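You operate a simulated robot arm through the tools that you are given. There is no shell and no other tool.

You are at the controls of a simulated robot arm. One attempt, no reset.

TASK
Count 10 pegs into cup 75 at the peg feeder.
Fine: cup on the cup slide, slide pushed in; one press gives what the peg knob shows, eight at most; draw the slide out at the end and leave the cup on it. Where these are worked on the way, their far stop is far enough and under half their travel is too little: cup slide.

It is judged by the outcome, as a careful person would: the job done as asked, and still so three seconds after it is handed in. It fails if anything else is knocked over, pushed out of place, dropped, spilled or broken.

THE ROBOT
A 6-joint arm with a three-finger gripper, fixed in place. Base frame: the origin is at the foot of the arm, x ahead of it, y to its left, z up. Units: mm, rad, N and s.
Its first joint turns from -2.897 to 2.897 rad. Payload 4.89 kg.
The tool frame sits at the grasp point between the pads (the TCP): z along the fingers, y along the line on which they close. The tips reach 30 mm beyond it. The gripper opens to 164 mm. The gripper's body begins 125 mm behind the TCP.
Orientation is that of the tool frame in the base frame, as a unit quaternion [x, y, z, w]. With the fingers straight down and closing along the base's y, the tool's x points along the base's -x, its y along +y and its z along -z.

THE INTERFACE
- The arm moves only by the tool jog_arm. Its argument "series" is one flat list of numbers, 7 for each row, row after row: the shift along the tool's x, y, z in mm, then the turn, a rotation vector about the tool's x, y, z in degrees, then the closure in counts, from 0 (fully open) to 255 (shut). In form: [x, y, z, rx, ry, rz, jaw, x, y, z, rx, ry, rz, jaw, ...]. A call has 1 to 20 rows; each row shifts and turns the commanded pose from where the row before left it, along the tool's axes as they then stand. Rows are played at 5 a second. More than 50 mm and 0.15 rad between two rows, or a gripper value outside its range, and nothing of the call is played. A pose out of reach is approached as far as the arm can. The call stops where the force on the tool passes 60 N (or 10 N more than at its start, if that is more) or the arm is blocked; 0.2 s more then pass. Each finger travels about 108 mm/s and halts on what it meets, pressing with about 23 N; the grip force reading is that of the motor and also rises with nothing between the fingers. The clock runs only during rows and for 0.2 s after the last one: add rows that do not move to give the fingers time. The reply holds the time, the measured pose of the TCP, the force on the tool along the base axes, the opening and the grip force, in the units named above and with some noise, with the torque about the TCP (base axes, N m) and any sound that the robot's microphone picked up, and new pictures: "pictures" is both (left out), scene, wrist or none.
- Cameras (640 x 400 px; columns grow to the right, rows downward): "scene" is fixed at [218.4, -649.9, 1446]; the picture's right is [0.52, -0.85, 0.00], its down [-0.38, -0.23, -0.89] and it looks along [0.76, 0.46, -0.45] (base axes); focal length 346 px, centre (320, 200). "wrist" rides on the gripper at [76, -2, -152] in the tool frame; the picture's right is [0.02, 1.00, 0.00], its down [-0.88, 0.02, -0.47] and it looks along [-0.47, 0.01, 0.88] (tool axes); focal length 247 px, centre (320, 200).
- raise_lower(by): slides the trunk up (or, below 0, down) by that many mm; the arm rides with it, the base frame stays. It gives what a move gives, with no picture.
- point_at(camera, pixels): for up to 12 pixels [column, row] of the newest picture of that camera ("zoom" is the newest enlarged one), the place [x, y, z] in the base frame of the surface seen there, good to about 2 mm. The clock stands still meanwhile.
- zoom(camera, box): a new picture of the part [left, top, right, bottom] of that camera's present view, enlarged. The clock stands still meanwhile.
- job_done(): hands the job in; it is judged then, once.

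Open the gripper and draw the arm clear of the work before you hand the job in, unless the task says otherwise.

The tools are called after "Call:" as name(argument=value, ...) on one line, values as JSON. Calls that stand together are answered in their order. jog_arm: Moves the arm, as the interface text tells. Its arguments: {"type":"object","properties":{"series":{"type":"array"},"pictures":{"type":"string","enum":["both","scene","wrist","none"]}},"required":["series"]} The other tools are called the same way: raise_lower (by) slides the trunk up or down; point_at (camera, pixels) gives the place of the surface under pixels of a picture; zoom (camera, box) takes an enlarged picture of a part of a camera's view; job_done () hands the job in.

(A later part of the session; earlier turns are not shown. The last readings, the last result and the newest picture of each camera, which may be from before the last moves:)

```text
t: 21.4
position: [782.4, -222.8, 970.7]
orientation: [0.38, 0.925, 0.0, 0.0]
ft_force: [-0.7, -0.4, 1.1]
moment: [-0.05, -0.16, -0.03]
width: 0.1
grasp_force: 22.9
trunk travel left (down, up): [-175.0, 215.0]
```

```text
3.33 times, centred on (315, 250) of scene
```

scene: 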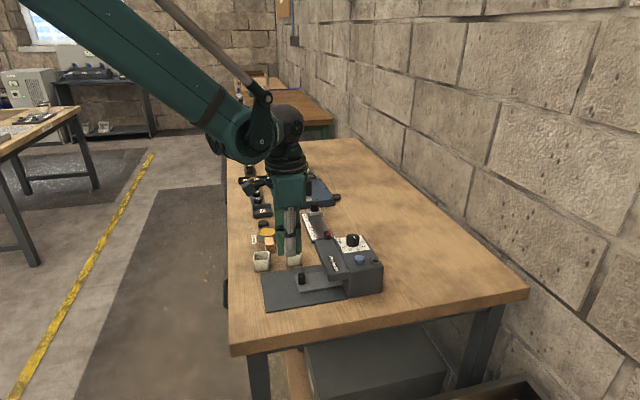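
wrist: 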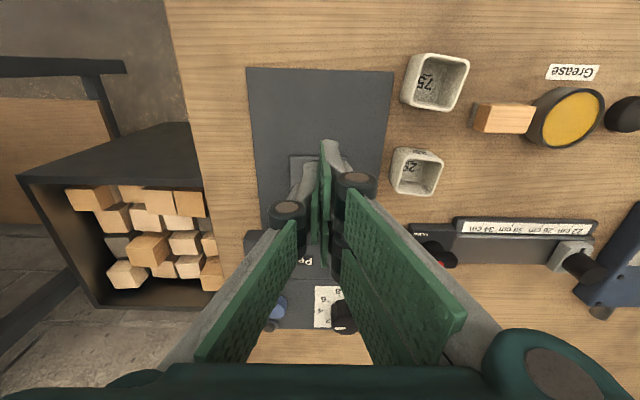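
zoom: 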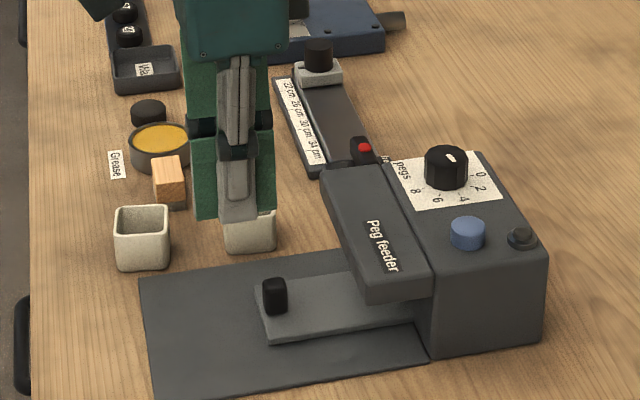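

Call:
point_at(camera="zoom", pixels=[[198, 205], [210, 190], [235, 200], [237, 216], [258, 200], [270, 200], [270, 170], [274, 282], [290, 285], [264, 285], [275, 308], [258, 290]])

Call:
point_at(camera="wrist", pixels=[[293, 160], [325, 160], [336, 145], [318, 162], [324, 230], [300, 165], [310, 220], [322, 262]])

```text
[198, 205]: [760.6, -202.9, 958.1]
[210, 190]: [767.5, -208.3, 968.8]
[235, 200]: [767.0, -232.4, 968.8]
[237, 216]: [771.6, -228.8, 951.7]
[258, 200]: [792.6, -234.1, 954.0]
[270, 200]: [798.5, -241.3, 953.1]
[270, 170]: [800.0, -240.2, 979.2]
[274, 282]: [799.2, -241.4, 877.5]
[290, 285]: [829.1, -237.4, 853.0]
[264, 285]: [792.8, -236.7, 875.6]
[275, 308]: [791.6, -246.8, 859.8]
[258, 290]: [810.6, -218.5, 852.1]
```

```text
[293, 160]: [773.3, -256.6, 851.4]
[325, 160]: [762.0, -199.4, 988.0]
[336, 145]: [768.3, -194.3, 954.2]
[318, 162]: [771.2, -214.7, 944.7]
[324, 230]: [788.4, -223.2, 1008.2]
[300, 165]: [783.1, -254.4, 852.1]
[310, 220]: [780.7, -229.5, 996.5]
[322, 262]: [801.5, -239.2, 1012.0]
```

The pads are really about ±27 mm wide along the slide. I place the closed fingers further out (s≈695), descend and press lightly on the knob to confirm the far stop.

Call:
jog_arm(series=[16, 0, 0, 0, 0, 0, 255, 0, 0, 40, 0, 0, 0, 255, 0, 0, 44, 0, 0, 0, 255, -3, 0, 0, 0, 0, 0, 255, -2, 0, 0, 0, 0, 0, 255, -2, 0, 0, 0, 0, 0, 255, -2, 0, 0, 0, 0, 0, 255, -2, 0, 0, 0, 0, 0, 255, -2, 0, 0, 0, 0, 0, 255, -2, 0, 0, 0, 0, 0, 255], pictures="scene")

Call:
zoom(camera="scene", box=[240, 220, 390, 315])

```text
t: 23.1
position: [774.9, -211.4, 886.7]
orientation: [0.379, 0.925, 0.001, -0.002]
ft_force: [-12.2, 15.5, 1.7]
moment: [0.34, 0.04, 0.06]
width: 0.0
grasp_force: 22.9
trunk travel left (down, up): [-175.0, 215.0]
stopped in row 8: the force on the tool passed its limit at 65 N (the readings are from after the stop); the commanded pose is now the measured one
```

scene: 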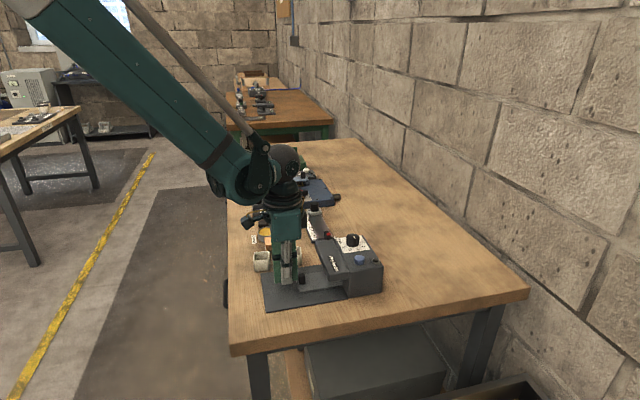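

```text
4.21 times, centred on (315, 268) of scene
```

zoom: 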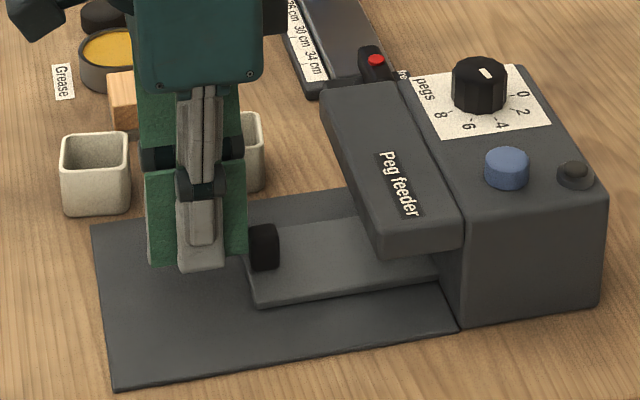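

The far stop is confirmed: 65 N did not move the slide. Now I rise, re-grip the knob (s≈736) and draw the slide out again.

Call:
jog_arm(series=[5, 0, 0, 0, 0, 0, 255, 0, 0, -40, 0, 0, 0, 220, -22, -2, 0, 0, 0, 0, 160, -22, -2, 0, 0, 0, 0, 160, 0, 0, 40, 0, 0, 0, 160, 0, 0, 2, 0, 0, 0, 160, 0, 0, 0, 0, 0, 0, 200, 0, 0, 0, 0, 0, 0, 235, 0, 0, 0, 0, 0, 0, 240, 0, 0, 0, 0, 0, 0, 240])

```text
t: 25.3
position: [801.4, -243.3, 885.0]
orientation: [0.379, 0.925, 0.001, -0.001]
ft_force: [20.8, 23.1, 3.6]
moment: [0.74, -0.48, -0.26]
width: 17.6
grasp_force: 44.8
trunk travel left (down, up): [-175.0, 215.0]
```

scene: 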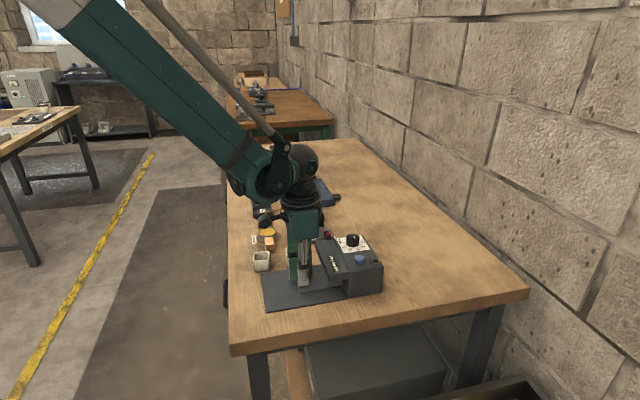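
wrist: 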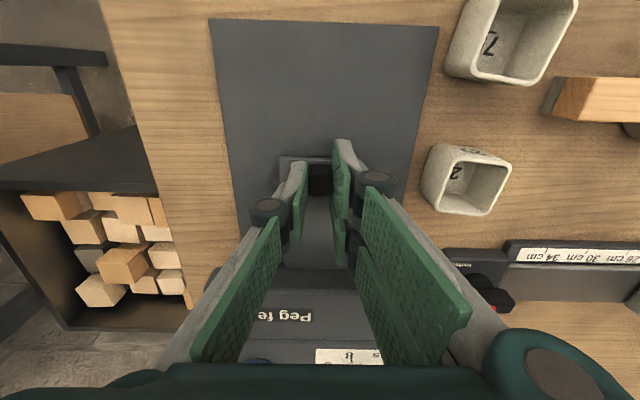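

Gripped again (17.6 mm). I relieve the side load and pull the slide out along its axis.

Call:
jog_arm(series=[0, 1.3, 0, 0, 0, 0, 240, 7.5, 0, 0, 0, 0, 0, 240, 7.5, 0, 0, 0, 0, 0, 240, 7.5, 0, 0, 0, 0, 0, 240, 7.5, 0, 0, 0, 0, 0, 240, 7.5, 0, 0, 0, 0, 0, 240, 7.5, 0, 0, 0, 0, 0, 240, 7.5, 0, 0, 0, 0, 0, 240, 7.5, 0, 0, 0, 0, 0, 240, 7.5, 0, 0, 0, 0, 0, 240, 6, 0, 0, 0, 0, 0, 240, 3, 0, 0, 0, 0, 0, 240])

```text
t: 27.9
position: [748.3, -188.8, 884.3]
orientation: [0.38, 0.925, 0.002, -0.001]
ft_force: [30.9, 9.9, 41.8]
moment: [0.35, -0.92, -0.3]
width: 17.8
grasp_force: 44.8
trunk travel left (down, up): [-175.0, 215.0]
```

scene: 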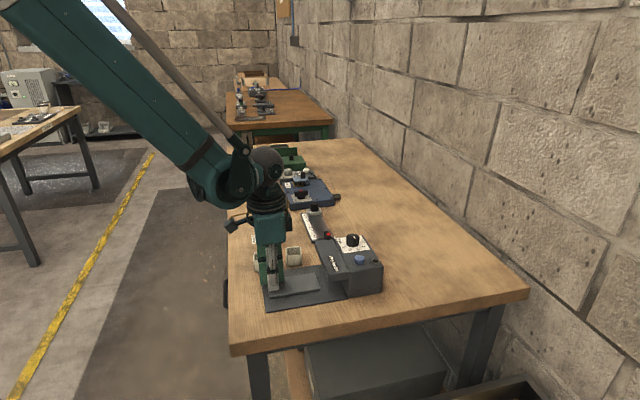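
wrist: 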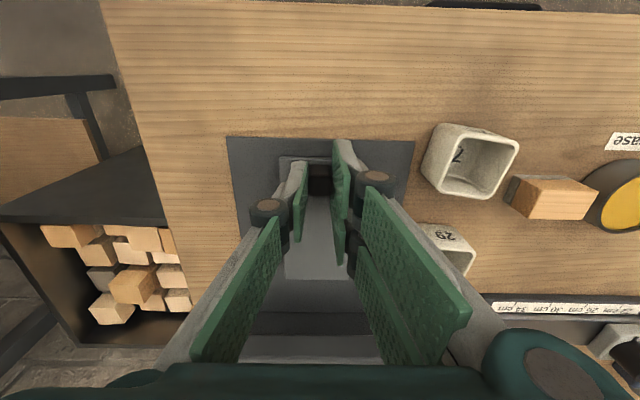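

The slide is back at its outer position (TCP s≈662). I release, lift, and check it and the cups.

Call:
jog_arm(series=[0, 0, 0, 0, 0, 0, 200, 0, 0, 0, 0, 0, 0, 160, 0, 0, 0, 0, 0, 0, 160, 0, 0, -40, 0, 0, 0, 160, 0, 0, -45, 0, 0, 0, 160, 0, 20, -20, 0, 0, 0, 100, 0, 20, -20, 0, 0, 0, 100, 0, 0, 0, 0, 0, 0, 100])

Call:
zoom(camera="wrist", box=[240, 60, 520, 240])

```text
t: 29.7
position: [776.7, -161.7, 1008.1]
orientation: [0.38, 0.925, 0.002, -0.001]
ft_force: [0.3, -0.1, -0.5]
moment: [0.01, -0.04, -0.02]
width: 100.0
grasp_force: 0.0
trunk travel left (down, up): [-175.0, 215.0]
```

scene: 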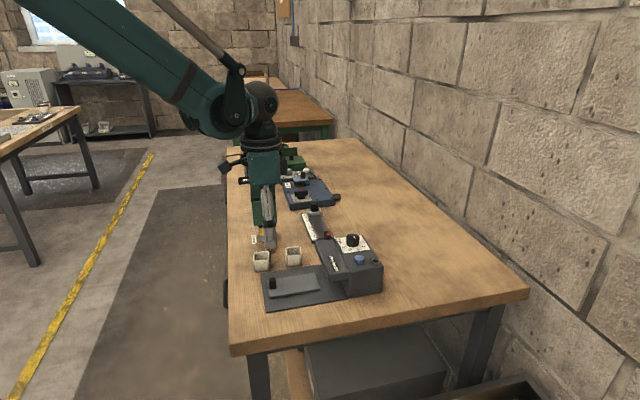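
wrist: 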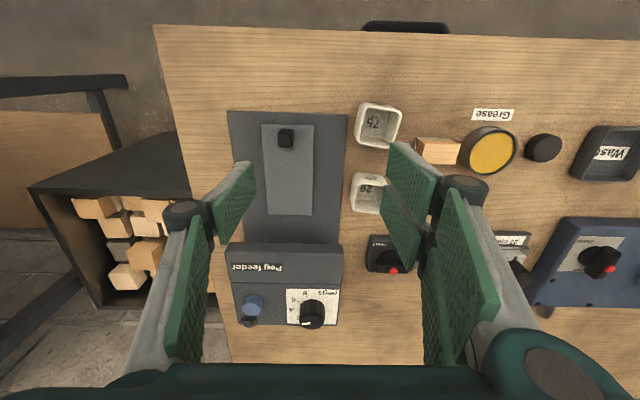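

```text
2.22 times, centred on (380, 150) of wrist
```

zoom: 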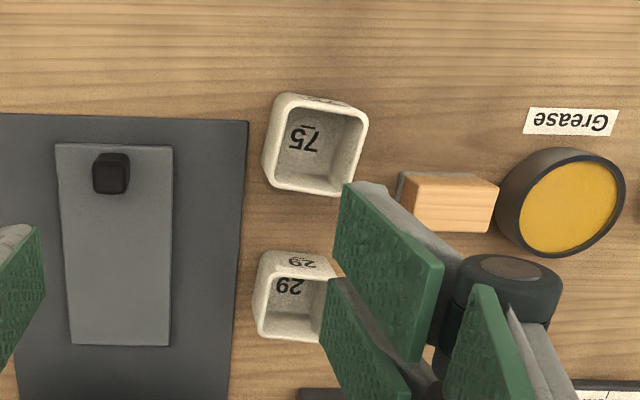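

Measuring cup 75's rim, the wooden block, cup 29 and the slide plate from this view.

Call:
point_at(camera="zoom", pixels=[[290, 97], [364, 114], [340, 193], [267, 185], [402, 178], [405, 230], [405, 200], [300, 255], [260, 285], [58, 146], [172, 148], [70, 344]])

Call:
zoom(camera="wrist", box=[340, 90, 440, 220])

```text
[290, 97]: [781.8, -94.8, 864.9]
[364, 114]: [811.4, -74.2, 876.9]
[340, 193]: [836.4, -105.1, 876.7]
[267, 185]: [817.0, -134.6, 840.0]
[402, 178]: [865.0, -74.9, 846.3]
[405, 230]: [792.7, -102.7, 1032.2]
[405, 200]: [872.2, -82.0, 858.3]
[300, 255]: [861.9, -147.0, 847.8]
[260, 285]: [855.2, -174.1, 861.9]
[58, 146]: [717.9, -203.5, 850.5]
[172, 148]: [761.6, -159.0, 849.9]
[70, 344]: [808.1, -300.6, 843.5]
```

```text
3.08 times, centred on (390, 155) of wrist
```

zoom: 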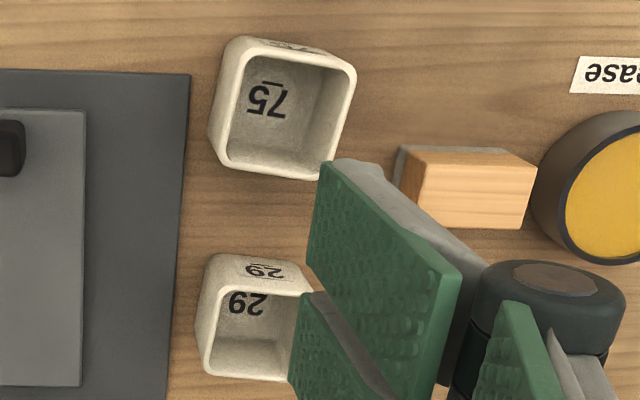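

The slide is out at its original stop. Cup 75 is centred at (809.6,-100.8), turned about 9° from the tool; the wooden block is 20+ mm away from where the fingers will go. I move above it, align, and descend to 930 for a check.

Call:
jog_arm(series=[9.7, 33.2, 0, 0, 0, 0, 140, 9.7, 33.2, 0, 0, 0, 0, 160, 0, 0, 0, 0, 0, 4.4, 160, 0, 0, 0, 0, 0, 4.4, 160, 0, 0, 38, 0, 0, 0, 160, 0, 0, 38, 0, 0, 0, 160, 0, 0, 0, 0, 0, 0, 160])

Call:
zoom(camera="wrist", box=[230, 80, 410, 230])

Call:
zoom(camera="scene", box=[230, 200, 350, 290])

```text
t: 31.3
position: [808.7, -100.7, 931.5]
orientation: [0.449, 0.893, 0.001, -0.002]
ft_force: [1.1, -0.3, -0.2]
moment: [0.01, 0.02, 0.01]
width: 61.1
grasp_force: 0.1
trunk travel left (down, up): [-175.0, 215.0]
```

scene: 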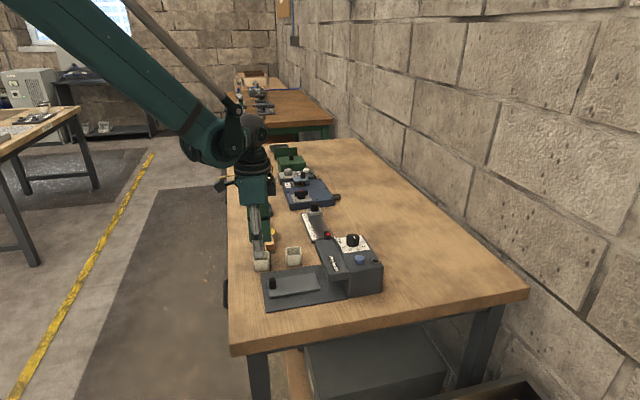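
wrist: 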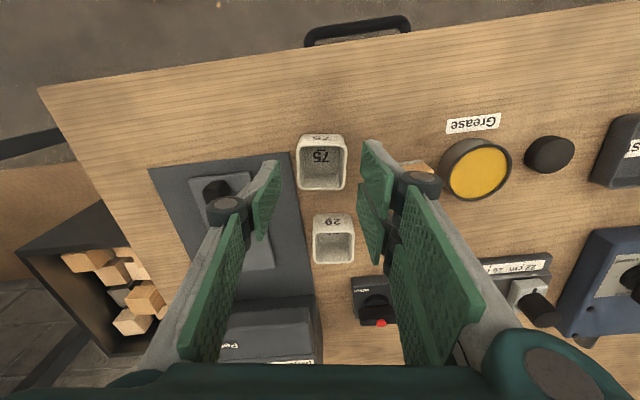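

```text
2.67 times, centred on (320, 155) of wrist
```

zoom: 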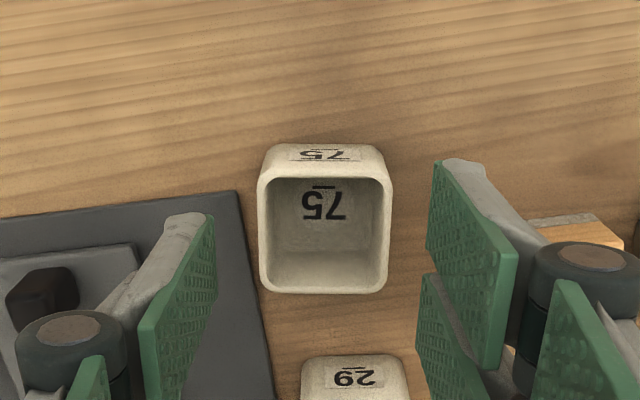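

```text
4.44 times, centred on (290, 245) of scene
```

zoom: 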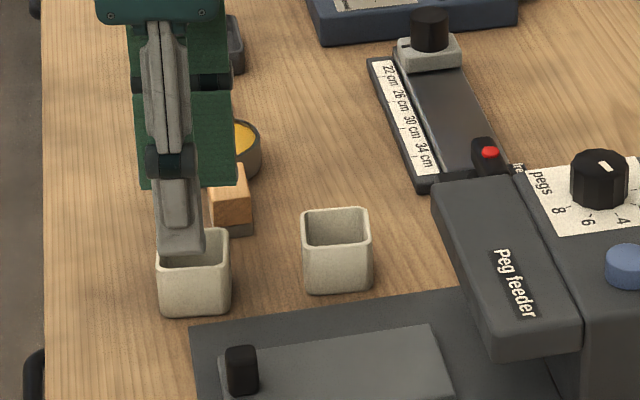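

The cup is well aligned between the fingers. I descend to TCP z≈879 and close on it gently.

Call:
jog_arm(series=[0, 0, 26, 0, 0, 0, 160, 0, 0, 26.5, 0, 0, 0, 160, 0, 0, 0, 0, 0, 0, 175, 0, 0, 0, 0, 0, 0, 190, 0, 0, 0, 0, 0, 0, 205, 0, 0, 0, 0, 0, 0, 205])

Call:
zoom(camera="scene", box=[230, 200, 350, 290])

```text
t: 32.7
position: [810.3, -99.1, 878.8]
orientation: [0.45, 0.893, 0.001, -0.002]
ft_force: [-0.1, 1.3, 0.7]
moment: [-0.01, 0.02, 0.0]
width: 43.1
grasp_force: 23.2
trunk travel left (down, up): [-175.0, 215.0]
```

scene: 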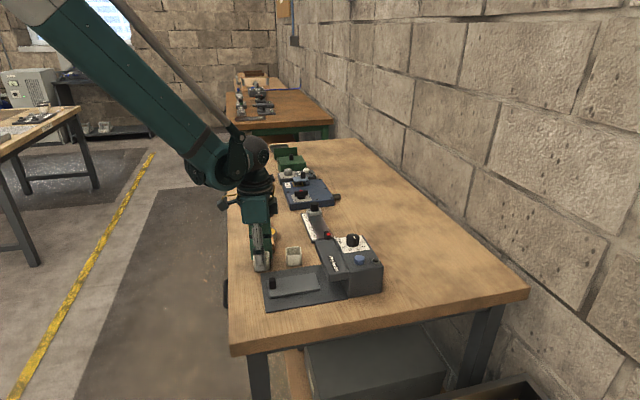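
wrist: 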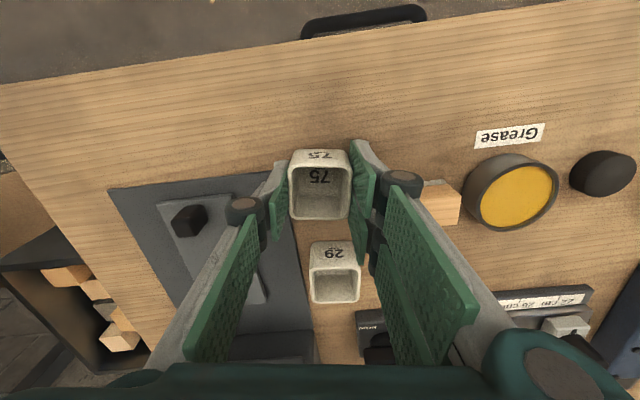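

```text
4.44 times, centred on (290, 245) of scene
```

zoom: 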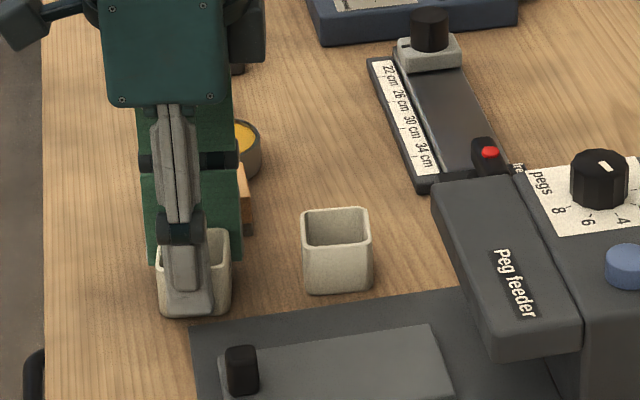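

Fingers stopped at 43.1 mm on the cup. I firm the grip, lift the cup clear, and check that it is held.

Call:
jog_arm(series=[0, 0, 0, 0, 0, 0, 225, 0, 0, 0, 0, 0, 0, 235, 0, 0, -10, 0, 0, 0, 235, 0, 0, -30, 0, 0, 0, 235, 0, 0, -30, 0, 0, 0, 235, 0, 0, 0, 0, 0, 0, 235])

Call:
zoom(camera="wrist", box=[260, 110, 400, 250])

```text
t: 34.1
position: [808.4, -102.1, 949.8]
orientation: [0.449, 0.893, 0.001, -0.002]
ft_force: [-0.3, 0.5, 0.5]
moment: [-0.01, -0.03, 0.01]
width: 43.2
grasp_force: 22.8
trunk travel left (down, up): [-175.0, 215.0]
```

scene: 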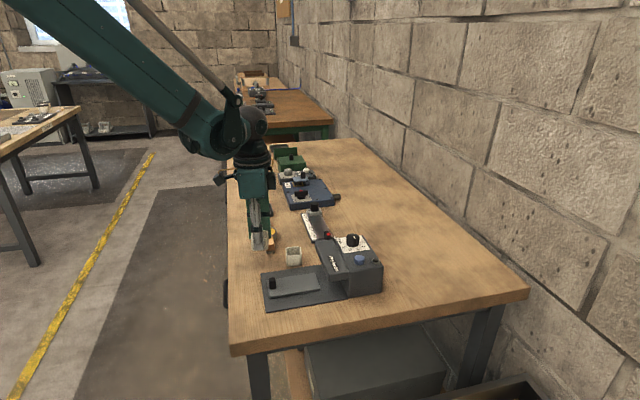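
wrist: 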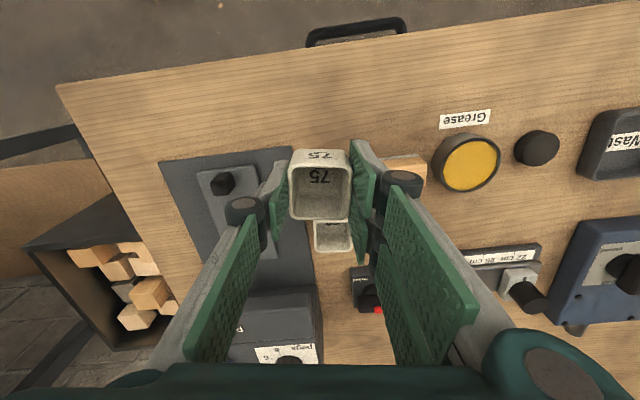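

```text
2.86 times, centred on (330, 180) of wrist
```

zoom: 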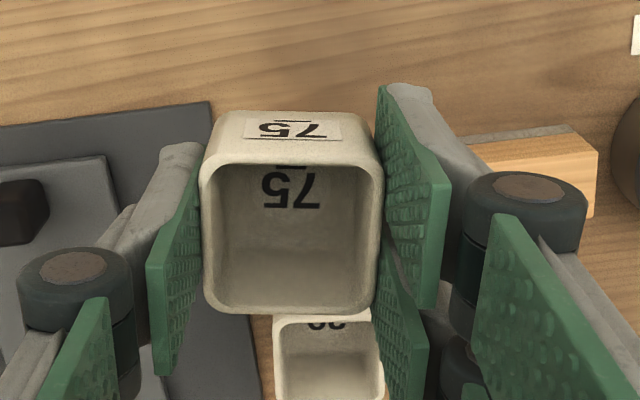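

The cup is held. I'll measure its rim relative to the TCP so I can place it accurately.

Call:
point_at(camera="zoom", pixels=[[290, 160], [290, 306], [206, 230], [376, 230], [210, 165], [374, 165], [372, 300], [212, 300], [290, 115], [290, 225]])

```text
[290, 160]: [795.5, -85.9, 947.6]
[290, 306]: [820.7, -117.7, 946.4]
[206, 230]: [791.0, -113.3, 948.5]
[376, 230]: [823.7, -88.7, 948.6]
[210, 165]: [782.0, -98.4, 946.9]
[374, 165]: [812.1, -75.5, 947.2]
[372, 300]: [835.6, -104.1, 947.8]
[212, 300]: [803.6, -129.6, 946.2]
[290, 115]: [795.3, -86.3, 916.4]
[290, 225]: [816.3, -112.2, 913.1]
```

The cup is centred on the TCP, its bottom about 40 mm below it. I turn it square to the slide and carry it to above s≈738 on the slide centreline (801,-242.6), then stop above.

Call:
jog_arm(series=[0, 0, 0, 0, 0, -4.4, 235, 0, 0, 0, 0, 0, -4.4, 235, -23.4, -26.25, 0, 0, 0, 0, 235, -23.4, -26.25, 0, 0, 0, 0, 235, -23.4, -26.25, 0, 0, 0, 0, 235, -23.4, -26.25, 0, 0, 0, 0, 235, 0, 0, 0, 0, 0, 0, 235, 0, 0, 30, 0, 0, 0, 235, 0, 0, 0, 0, 0, 0, 235])

Call:
zoom(camera="scene", box=[240, 220, 390, 315])

```text
t: 36.1
position: [801.9, -240.7, 919.9]
orientation: [0.38, 0.925, 0.002, -0.001]
ft_force: [0.3, 0.2, 0.6]
moment: [0.01, 0.02, 0.05]
width: 42.9
grasp_force: 23.5
trunk travel left (down, up): [-175.0, 215.0]
```

scene: 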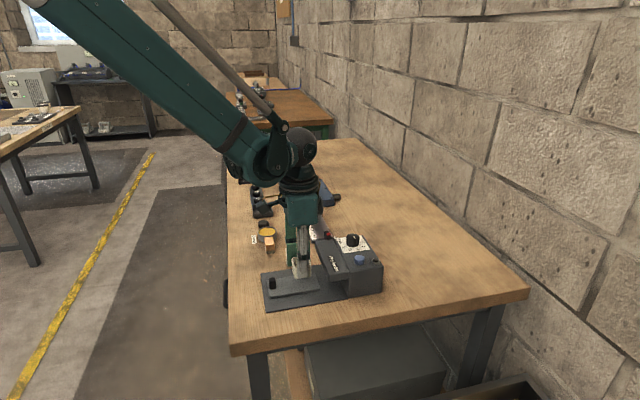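
wrist: 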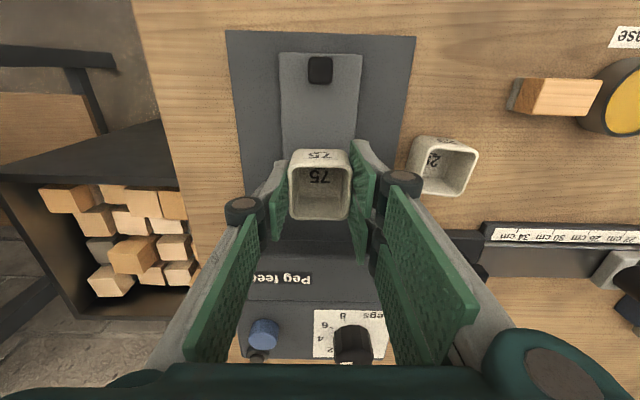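

```text
4.21 times, centred on (315, 268) of scene
```

zoom: 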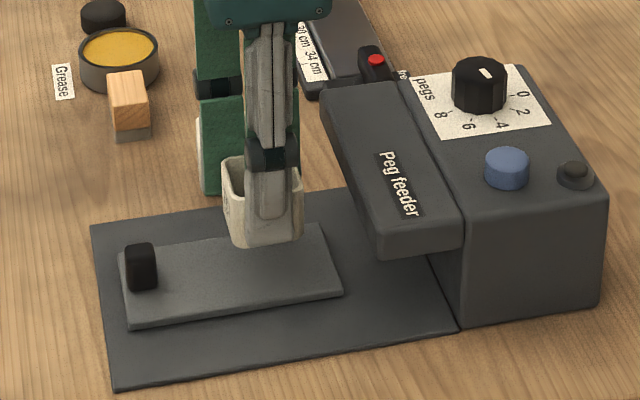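

The cup hovers over the slide, squared. A small correction (-0.8, -1.9 mm), then I lower it until it just rests on the plate.

Call:
jog_arm(series=[-0.8, -1.9, 13, 0, 0, 0, 235, 0, 0, 13, 0, 0, 0, 235, 0, 0, 1.5, 0, 0, 0, 235, 0, 0, 1, 0, 0, 0, 235, 0, 0, 0, 0, 0, 0, 235], pictures="wrist")

```text
t: 37.3
position: [801.0, -242.2, 891.6]
orientation: [0.379, 0.925, 0.001, -0.001]
ft_force: [-0.2, 0.7, -0.6]
moment: [-0.01, -0.02, -0.01]
width: 43.2
grasp_force: 23.5
trunk travel left (down, up): [-175.0, 215.0]
```

wrist: 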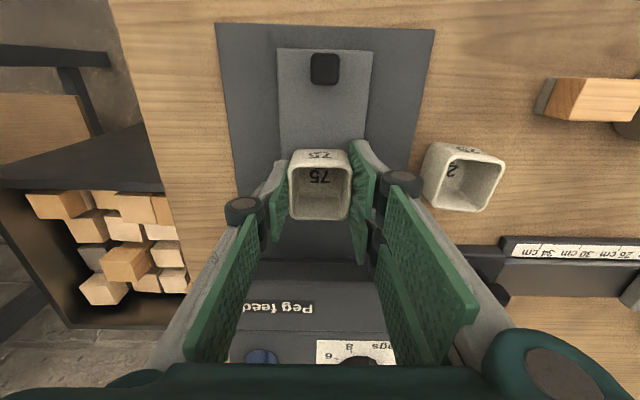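

Force is still about zero, so I continue down in half-millimetre steps to find contact.

Call:
jog_arm(series=[0, 0, 0.6, 0, 0, 0, 235, 0, 0, 0.6, 0, 0, 0, 235, 0, 0, 0.5, 0, 0, 0, 235], pictures="none")

```text
t: 38.1
position: [799.8, -243.4, 890.9]
orientation: [0.38, 0.925, 0.003, -0.001]
ft_force: [-0.8, -0.6, 18.8]
moment: [0.03, 0.06, -0.02]
width: 43.0
grasp_force: 22.8
trunk travel left (down, up): [-175.0, 215.0]
```

The cup is touching the plate (18.8 N). I ease up 0.5 mm, open, and rise clear.

Call:
jog_arm(series=[0, 0, -0.6, 0, 0, 0, 200, 0, 0, 0, 0, 0, 0, 178, 0, 0, 0, 0, 0, 0, 160, 0, 0, 0, 0, 0, 0, 158, 0, 0, -20, 0, 0, 0, 158, 0, 0, -40, 0, 0, 0, 158, 30, 0, -30, 0, 0, 0, 158, 30, 0, -10, 0, 0, 0, 158, 0, 0, 0, 0, 0, 0, 158])

Call:
zoom(camera="wrist", box=[240, 80, 400, 270])

```text
t: 40.1
position: [759.0, -202.9, 992.2]
orientation: [0.38, 0.925, 0.001, -0.001]
ft_force: [-1.2, 0.5, 1.9]
moment: [-0.01, -0.1, 0.03]
width: 62.2
grasp_force: 0.0
trunk travel left (down, up): [-175.0, 215.0]
```

scene: 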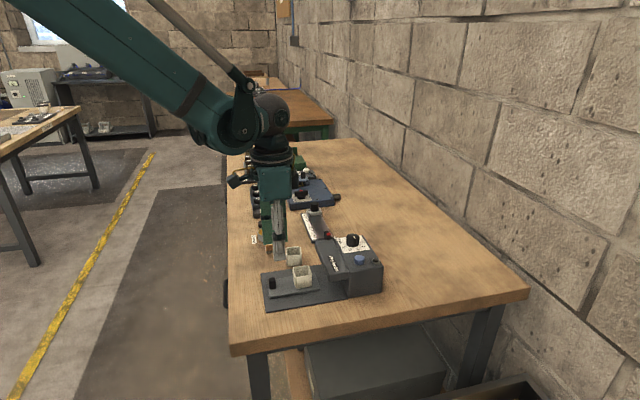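
wrist: 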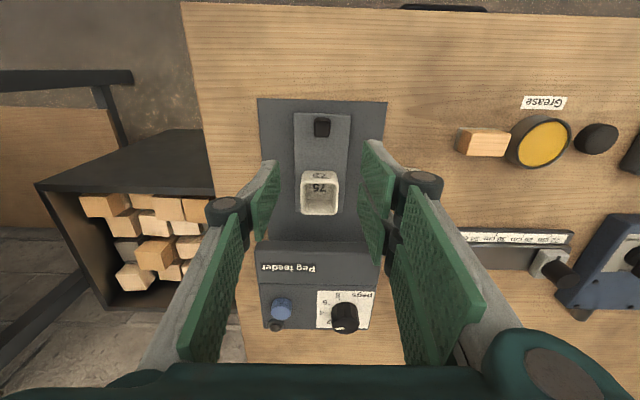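

```text
2.11 times, centred on (320, 175) of wrist
```

zoom: 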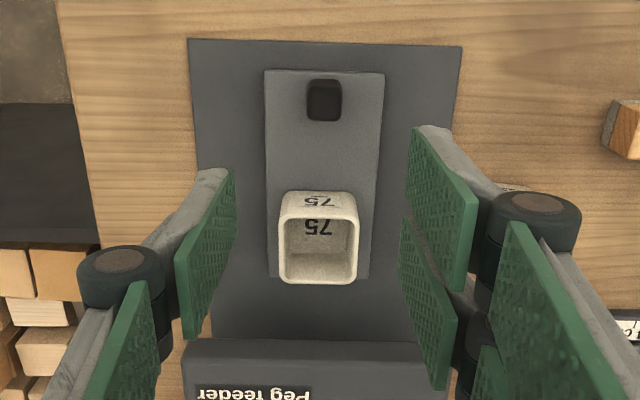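

Call:
point_at(camera="zoom", pixels=[[319, 217], [319, 283], [281, 250], [356, 250], [266, 71], [384, 74], [325, 84], [325, 112], [290, 192], [345, 194]])

```text
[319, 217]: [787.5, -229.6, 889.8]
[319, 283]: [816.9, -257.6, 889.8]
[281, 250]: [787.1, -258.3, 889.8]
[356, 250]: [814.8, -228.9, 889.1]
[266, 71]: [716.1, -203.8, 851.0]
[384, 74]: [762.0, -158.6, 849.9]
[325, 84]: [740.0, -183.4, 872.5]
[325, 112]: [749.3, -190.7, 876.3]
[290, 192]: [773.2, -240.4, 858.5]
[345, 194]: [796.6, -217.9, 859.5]
```

Cup 75 stands on the slide with its centre at s≈739. Now I close the fingers, come down outside the knob (s≈614), and push the slide in gently.

Call:
jog_arm(series=[33, 0.8, 0, 0, 0, 0, 220, 33, 0.8, 0, 0, 0, 0, 255, 0, 0, 0, 0, 0, 0, 255, 0, 0, 40, 0, 0, 0, 255, 0, 0, 40, 0, 0, 0, 255, 0, 0, 27, 0, 0, 0, 255, 0, 0, 0, 0, 0, 0, 255])

```text
t: 41.7
position: [712.2, -155.0, 885.6]
orientation: [0.38, 0.925, 0.001, -0.002]
ft_force: [0.6, 0.1, 0.1]
moment: [0.0, 0.1, 0.0]
width: 0.0
grasp_force: 23.3
trunk travel left (down, up): [-175.0, 215.0]
```

scene: 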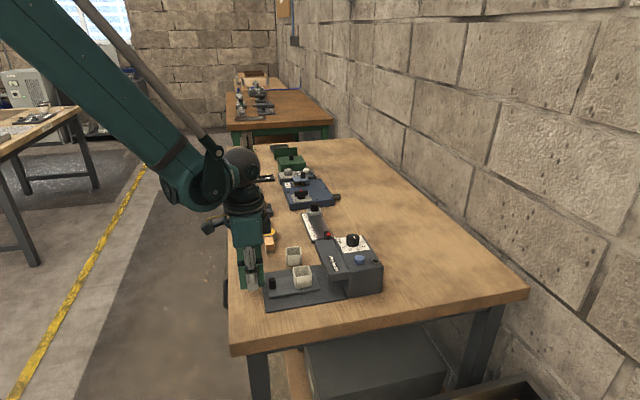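
wrist: 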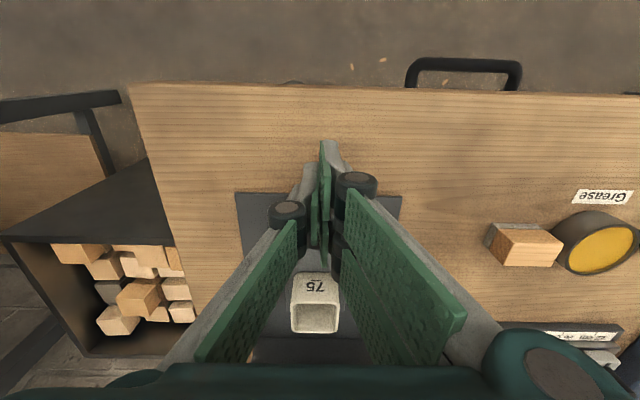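

In position with nothing touched. I push along the slide axis at 5 mm per row.

Call:
jog_arm(series=[-5, 0, 0, 0, 0, 0, 255, -5, 0, 0, 0, 0, 0, 255, -3, 0, 0, 0, 0, 0, 255, -4, 0, 0, 0, 0, 0, 255, -5, 0, 0, 0, 0, 0, 255, -5, 0, 0, 0, 0, 0, 255, -5, 0, 0, 0, 0, 0, 255, -5, 0, 0, 0, 0, 0, 255, -5, 0, 0, 0, 0, 0, 255, -5, 0, 0, 0, 0, 0, 255, -5, 0, 0, 0, 0, 0, 255, -5, 0, 0, 0, 0, 0, 255])

Call:
zoom(camera="scene", box=[240, 220, 390, 315])

```text
t: 44.3
position: [751.9, -193.4, 883.8]
orientation: [0.379, 0.925, 0.0, -0.002]
ft_force: [-0.2, -0.4, 1.0]
moment: [-0.04, 0.0, 0.01]
width: 0.0
grasp_force: 22.8
trunk travel left (down, up): [-175.0, 215.0]
```

scene: 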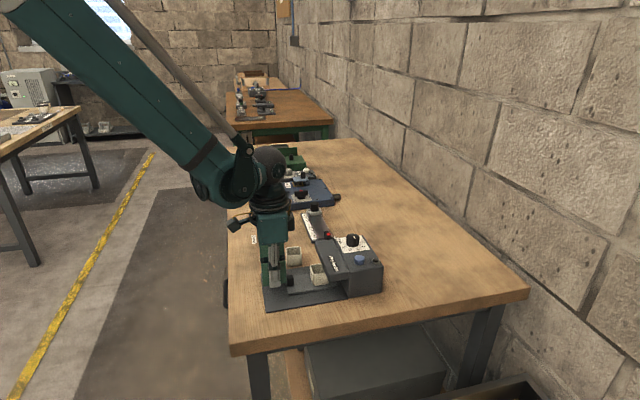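
wrist: 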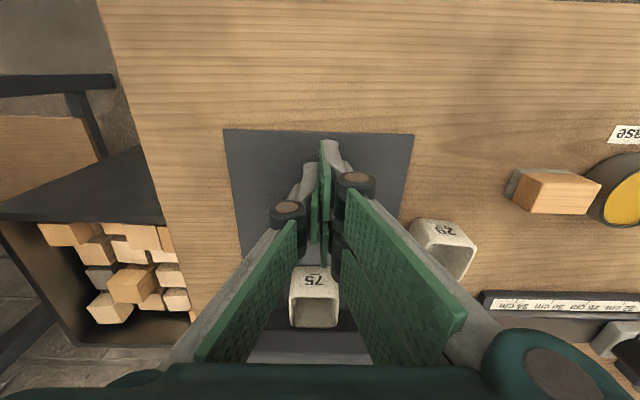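

```text
4.21 times, centred on (315, 268) of scene
```

zoom: 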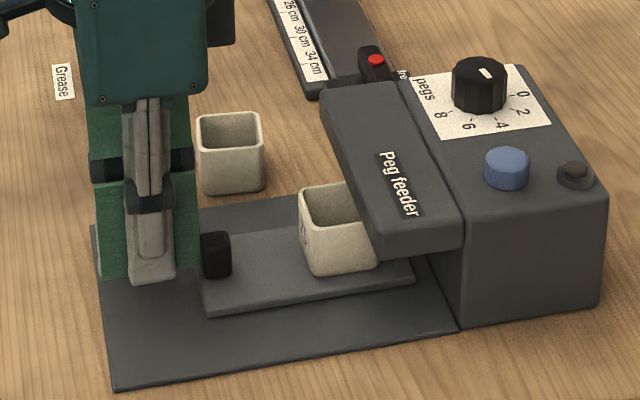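

The cup rides well and is entering under the nose; the slide runs slightly ahead of the fingers. I continue slower to the far stop.

Call:
jog_arm(series=[-4, 0, 0, 0, 0, 0, 255, -4, 0, 0, 0, 0, 0, 255, -4, 0, 0, 0, 0, 0, 255, -4, 0, 0, 0, 0, 0, 255, -3, 0, 0, 0, 0, 0, 255, -3, 0, 0, 0, 0, 0, 255, -3, 0, 0, 0, 0, 0, 255, -2, 0, 0, 0, 0, 0, 255, -2, 0, 0, 0, 0, 0, 255, -2, 0, 0, 0, 0, 0, 255, -2, 0, 0, 0, 0, 0, 255, -1, 0, 0, 0, 0, 0, 255, -1, 0, 0, 0, 0, 0, 255])

Call:
zoom(camera="scene", box=[240, 220, 390, 315])

```text
t: 47.0
position: [774.1, -214.8, 883.7]
orientation: [0.378, 0.926, 0.002, -0.004]
ft_force: [-9.8, 13.2, -1.5]
moment: [0.27, 0.08, 0.07]
width: 0.0
grasp_force: 22.9
trunk travel left (down, up): [-175.0, 215.0]
stopped in row 13: the force on the tool passed its limit at 63 N (the readings are from after the stop); the commanded pose is now the measured one
```

scene: 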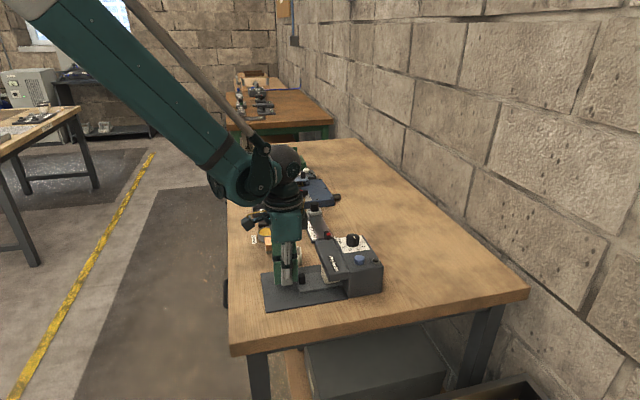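
wrist: 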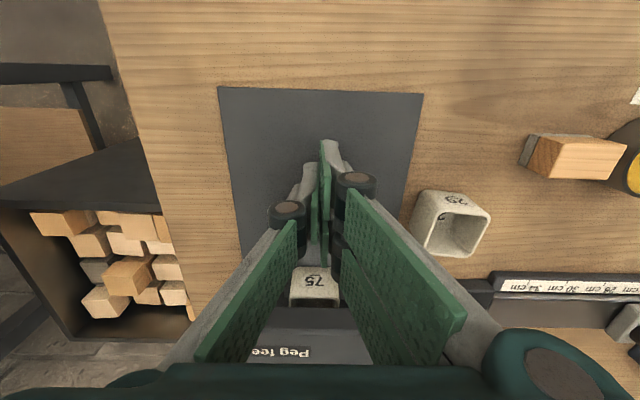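

```text
4.21 times, centred on (315, 268) of scene
```

zoom: 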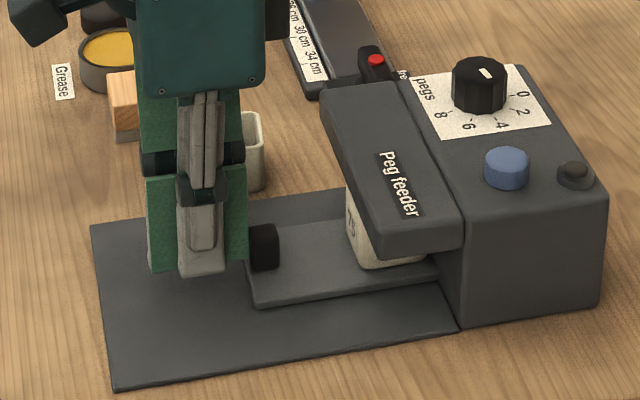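

The slide reached its far stop (63 N) and the cup is under the nose. I back off and rise to verify before pressing.

Call:
jog_arm(series=[8, 0, 0, 0, 0, 0, 255, 30, 0, -10, 0, 0, 0, 255, 20, 0, -40, 0, 0, 0, 255, 0, 0, -40, 0, 0, 0, 255, 0, 0, 0, 0, 0, 0, 255])

Call:
zoom(camera="wrist", box=[240, 150, 400, 350])

Call:
zoom(camera="scene", box=[270, 220, 400, 310])

```text
t: 48.2
position: [734.7, -175.9, 974.9]
orientation: [0.379, 0.925, 0.001, -0.003]
ft_force: [-1.2, 0.0, -0.1]
moment: [-0.03, -0.07, 0.0]
width: 0.0
grasp_force: 22.6
trunk travel left (down, up): [-175.0, 215.0]
```

scene: 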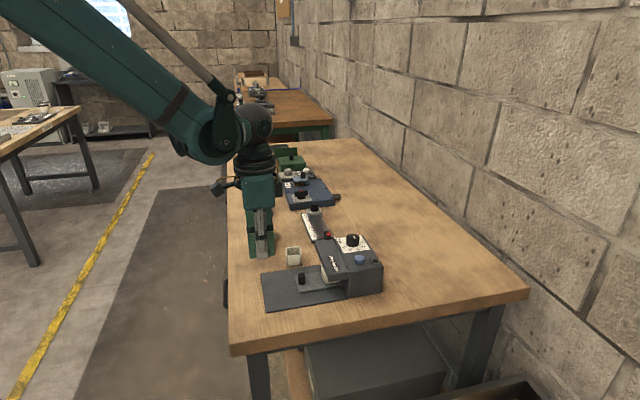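
wrist: 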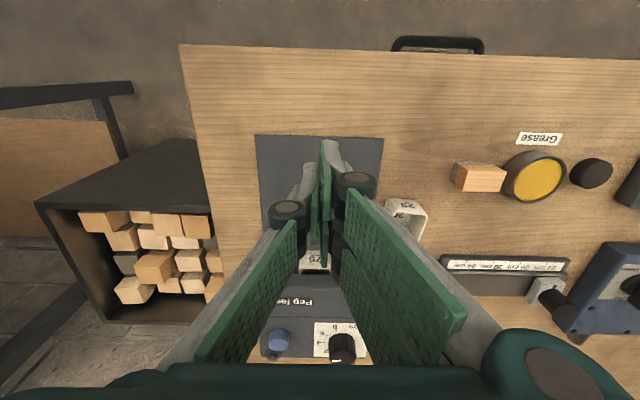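

```text
2.00 times, centred on (320, 250) of wrist
```

zoom: 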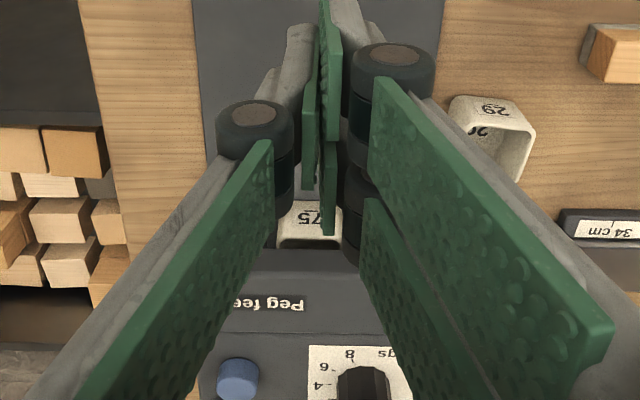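

```text
4.44 times, centred on (335, 265) of scene
```

zoom: 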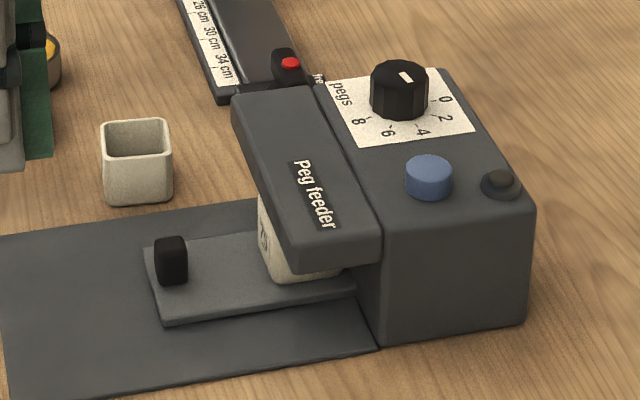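

Call:
point_at(camera="zoom", pixels=[[145, 244], [168, 321], [262, 230], [275, 275], [305, 283], [265, 200], [170, 243], [430, 165], [500, 180]])

```text
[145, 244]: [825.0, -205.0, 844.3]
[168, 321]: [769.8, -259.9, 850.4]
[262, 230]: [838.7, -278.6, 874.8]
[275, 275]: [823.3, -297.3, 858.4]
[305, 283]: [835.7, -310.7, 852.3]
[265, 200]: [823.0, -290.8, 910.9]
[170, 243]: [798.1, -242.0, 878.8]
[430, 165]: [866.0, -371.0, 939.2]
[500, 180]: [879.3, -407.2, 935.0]
```

The cup's front face is at s≈791.5, so its centre is ≈812.5, right under the nose. Now I go over the blue button (864,-371, top 939.6) with closed fingers, pads parallel to base x so they miss the lamp.

Call:
jog_arm(series=[0, 0, -20, 0, 0, -7.45, 255, 0, 0, -20, 0, 0, -7.45, 255, 0, 0, 0, 0, 0, -7.45, 255, 0, 0, 0, 0, 0, -7.45, 255, 0, 0, 0, 0, 0, -7.45, 255, 0, 0, 0, 0, 0, -7.45, 255, -25.9, -39, 0, 0, 0, 0, 255, -25.9, -39, 0, 0, 0, 0, 255, -25.9, -39, 0, 0, 0, 0, 255, -25.9, -39, 0, 0, 0, 0, 255, -25.9, -39, 0, 0, 0, 0, 255, 0, 0, 0, 0, 0, 0, 255])

Call:
zoom(camera="wrist", box=[220, 80, 440, 280])

```text
t: 50.8
position: [865.0, -371.8, 1009.9]
orientation: [-0.001, 1.0, 0.003, -0.003]
ft_force: [1.5, 0.0, -1.7]
moment: [0.07, 0.05, -0.02]
width: 0.1
grasp_force: 23.0
trunk travel left (down, up): [-175.0, 215.0]
```

scene: 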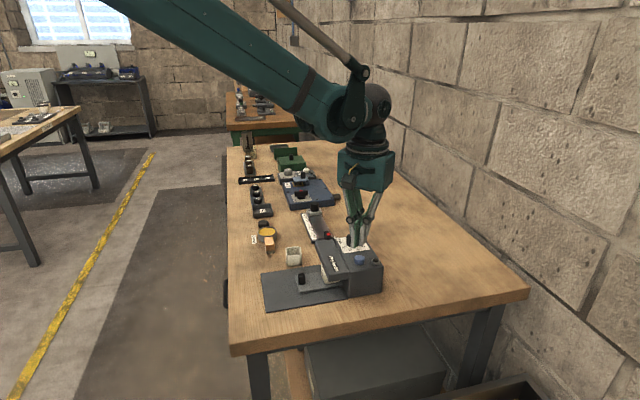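
wrist: 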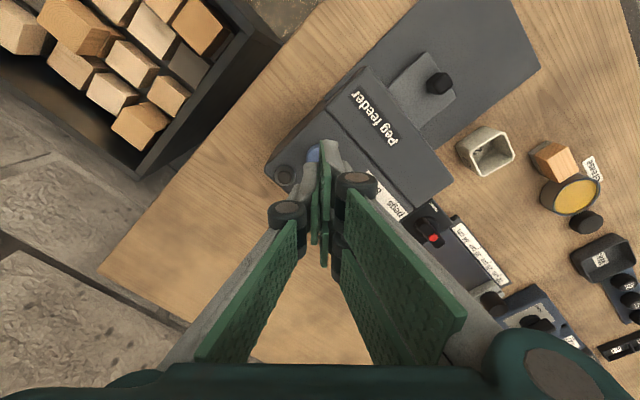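

```text
2.00 times, centred on (330, 180) of wrist
```

zoom: 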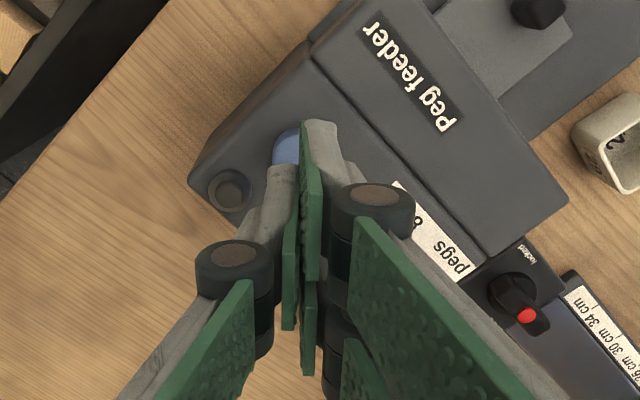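

The closed tips are over the button. I descend to just above it (tips ≈942).

Call:
jog_arm(series=[0, 0, 20, 0, 0, 0, 255, 1, 0.5, 17.5, 0, 0, 0, 255, 0, 0, 0, 0, 0, 0, 255])

Call:
zoom(camera="scene", box=[300, 200, 420, 300])

```text
t: 51.6
position: [861.0, -369.5, 972.4]
orientation: [-0.001, 1.0, 0.003, -0.003]
ft_force: [1.0, 0.2, -1.0]
moment: [-0.01, 0.03, 0.04]
width: 0.0
grasp_force: 22.8
trunk travel left (down, up): [-175.0, 215.0]
```

scene: 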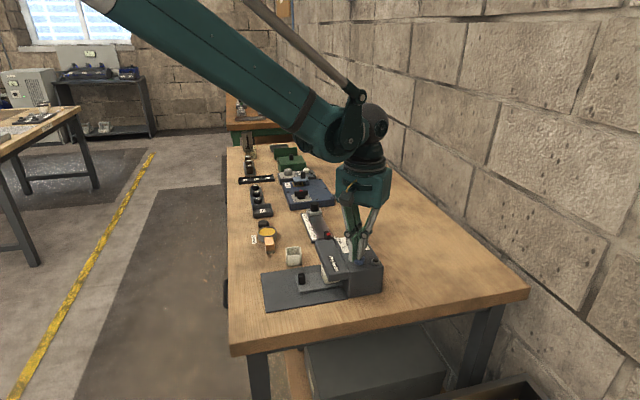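
wrist: 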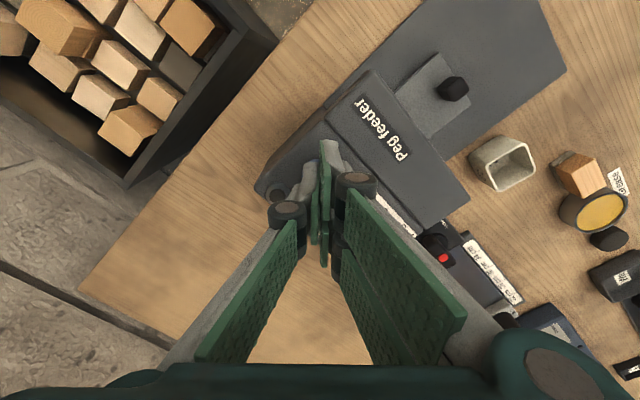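

```text
4.00 times, centred on (360, 250) of scene
```

zoom: 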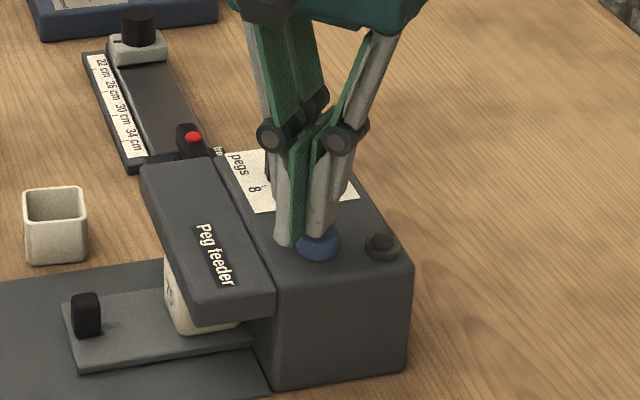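

The tips are just above the blue button. I press down in 1 mm steps, watching force and sound.

Call:
jog_arm(series=[-2, -1, 1, 0, 0, 0, 255, 0, 0, 1, 0, 0, 0, 255, 0, 0, 1, 0, 0, 0, 255, 0, 0, 1, 0, 0, 0, 255, 0, 0, 1, 0, 0, 0, 255], pictures="none")

```text
t: 52.8
position: [866.1, -371.4, 969.2]
orientation: [-0.001, 1.0, 0.003, -0.003]
ft_force: [0.6, 0.2, -0.4]
moment: [0.03, 0.0, -0.02]
width: 0.0
grasp_force: 23.7
trunk travel left (down, up): [-175.0, 215.0]
```

No contact force yet; continuing down.

Call:
jog_arm(series=[0, 0, 1, 0, 0, 0, 255, 0, 0, 1, 0, 0, 0, 255, 0, 0, 1, 0, 0, 0, 255], pictures="none")

```text
t: 53.6
position: [866.5, -370.8, 966.6]
orientation: [-0.002, 1.0, 0.003, -0.003]
ft_force: [0.4, 1.2, 1.8]
moment: [0.0, -0.08, -0.02]
width: 6.2
grasp_force: 44.7
trunk travel left (down, up): [-175.0, 215.0]
```

The fingers were wedged open by 6 mm, which is odd. I'll look before continuing.

Call:
zoom(camera="scene", box=[310, 200, 410, 300])

Call:
zoom(camera="wrist", box=[240, 110, 400, 260])

```text
4.00 times, centred on (360, 250) of scene
```

zoom: 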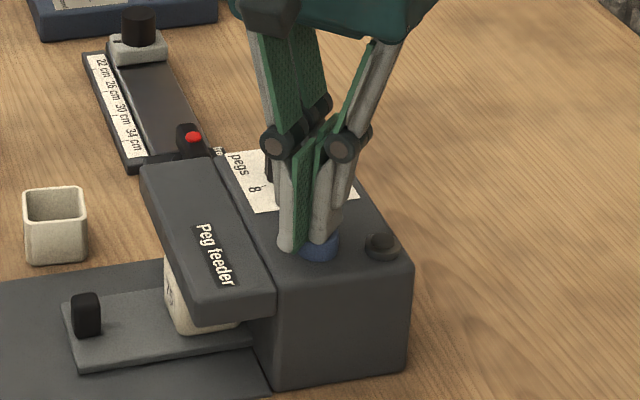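

```text
2.67 times, centred on (320, 185) of wrist
```

zoom: 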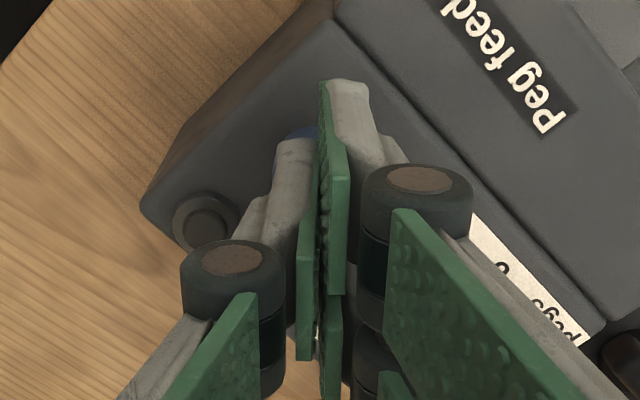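

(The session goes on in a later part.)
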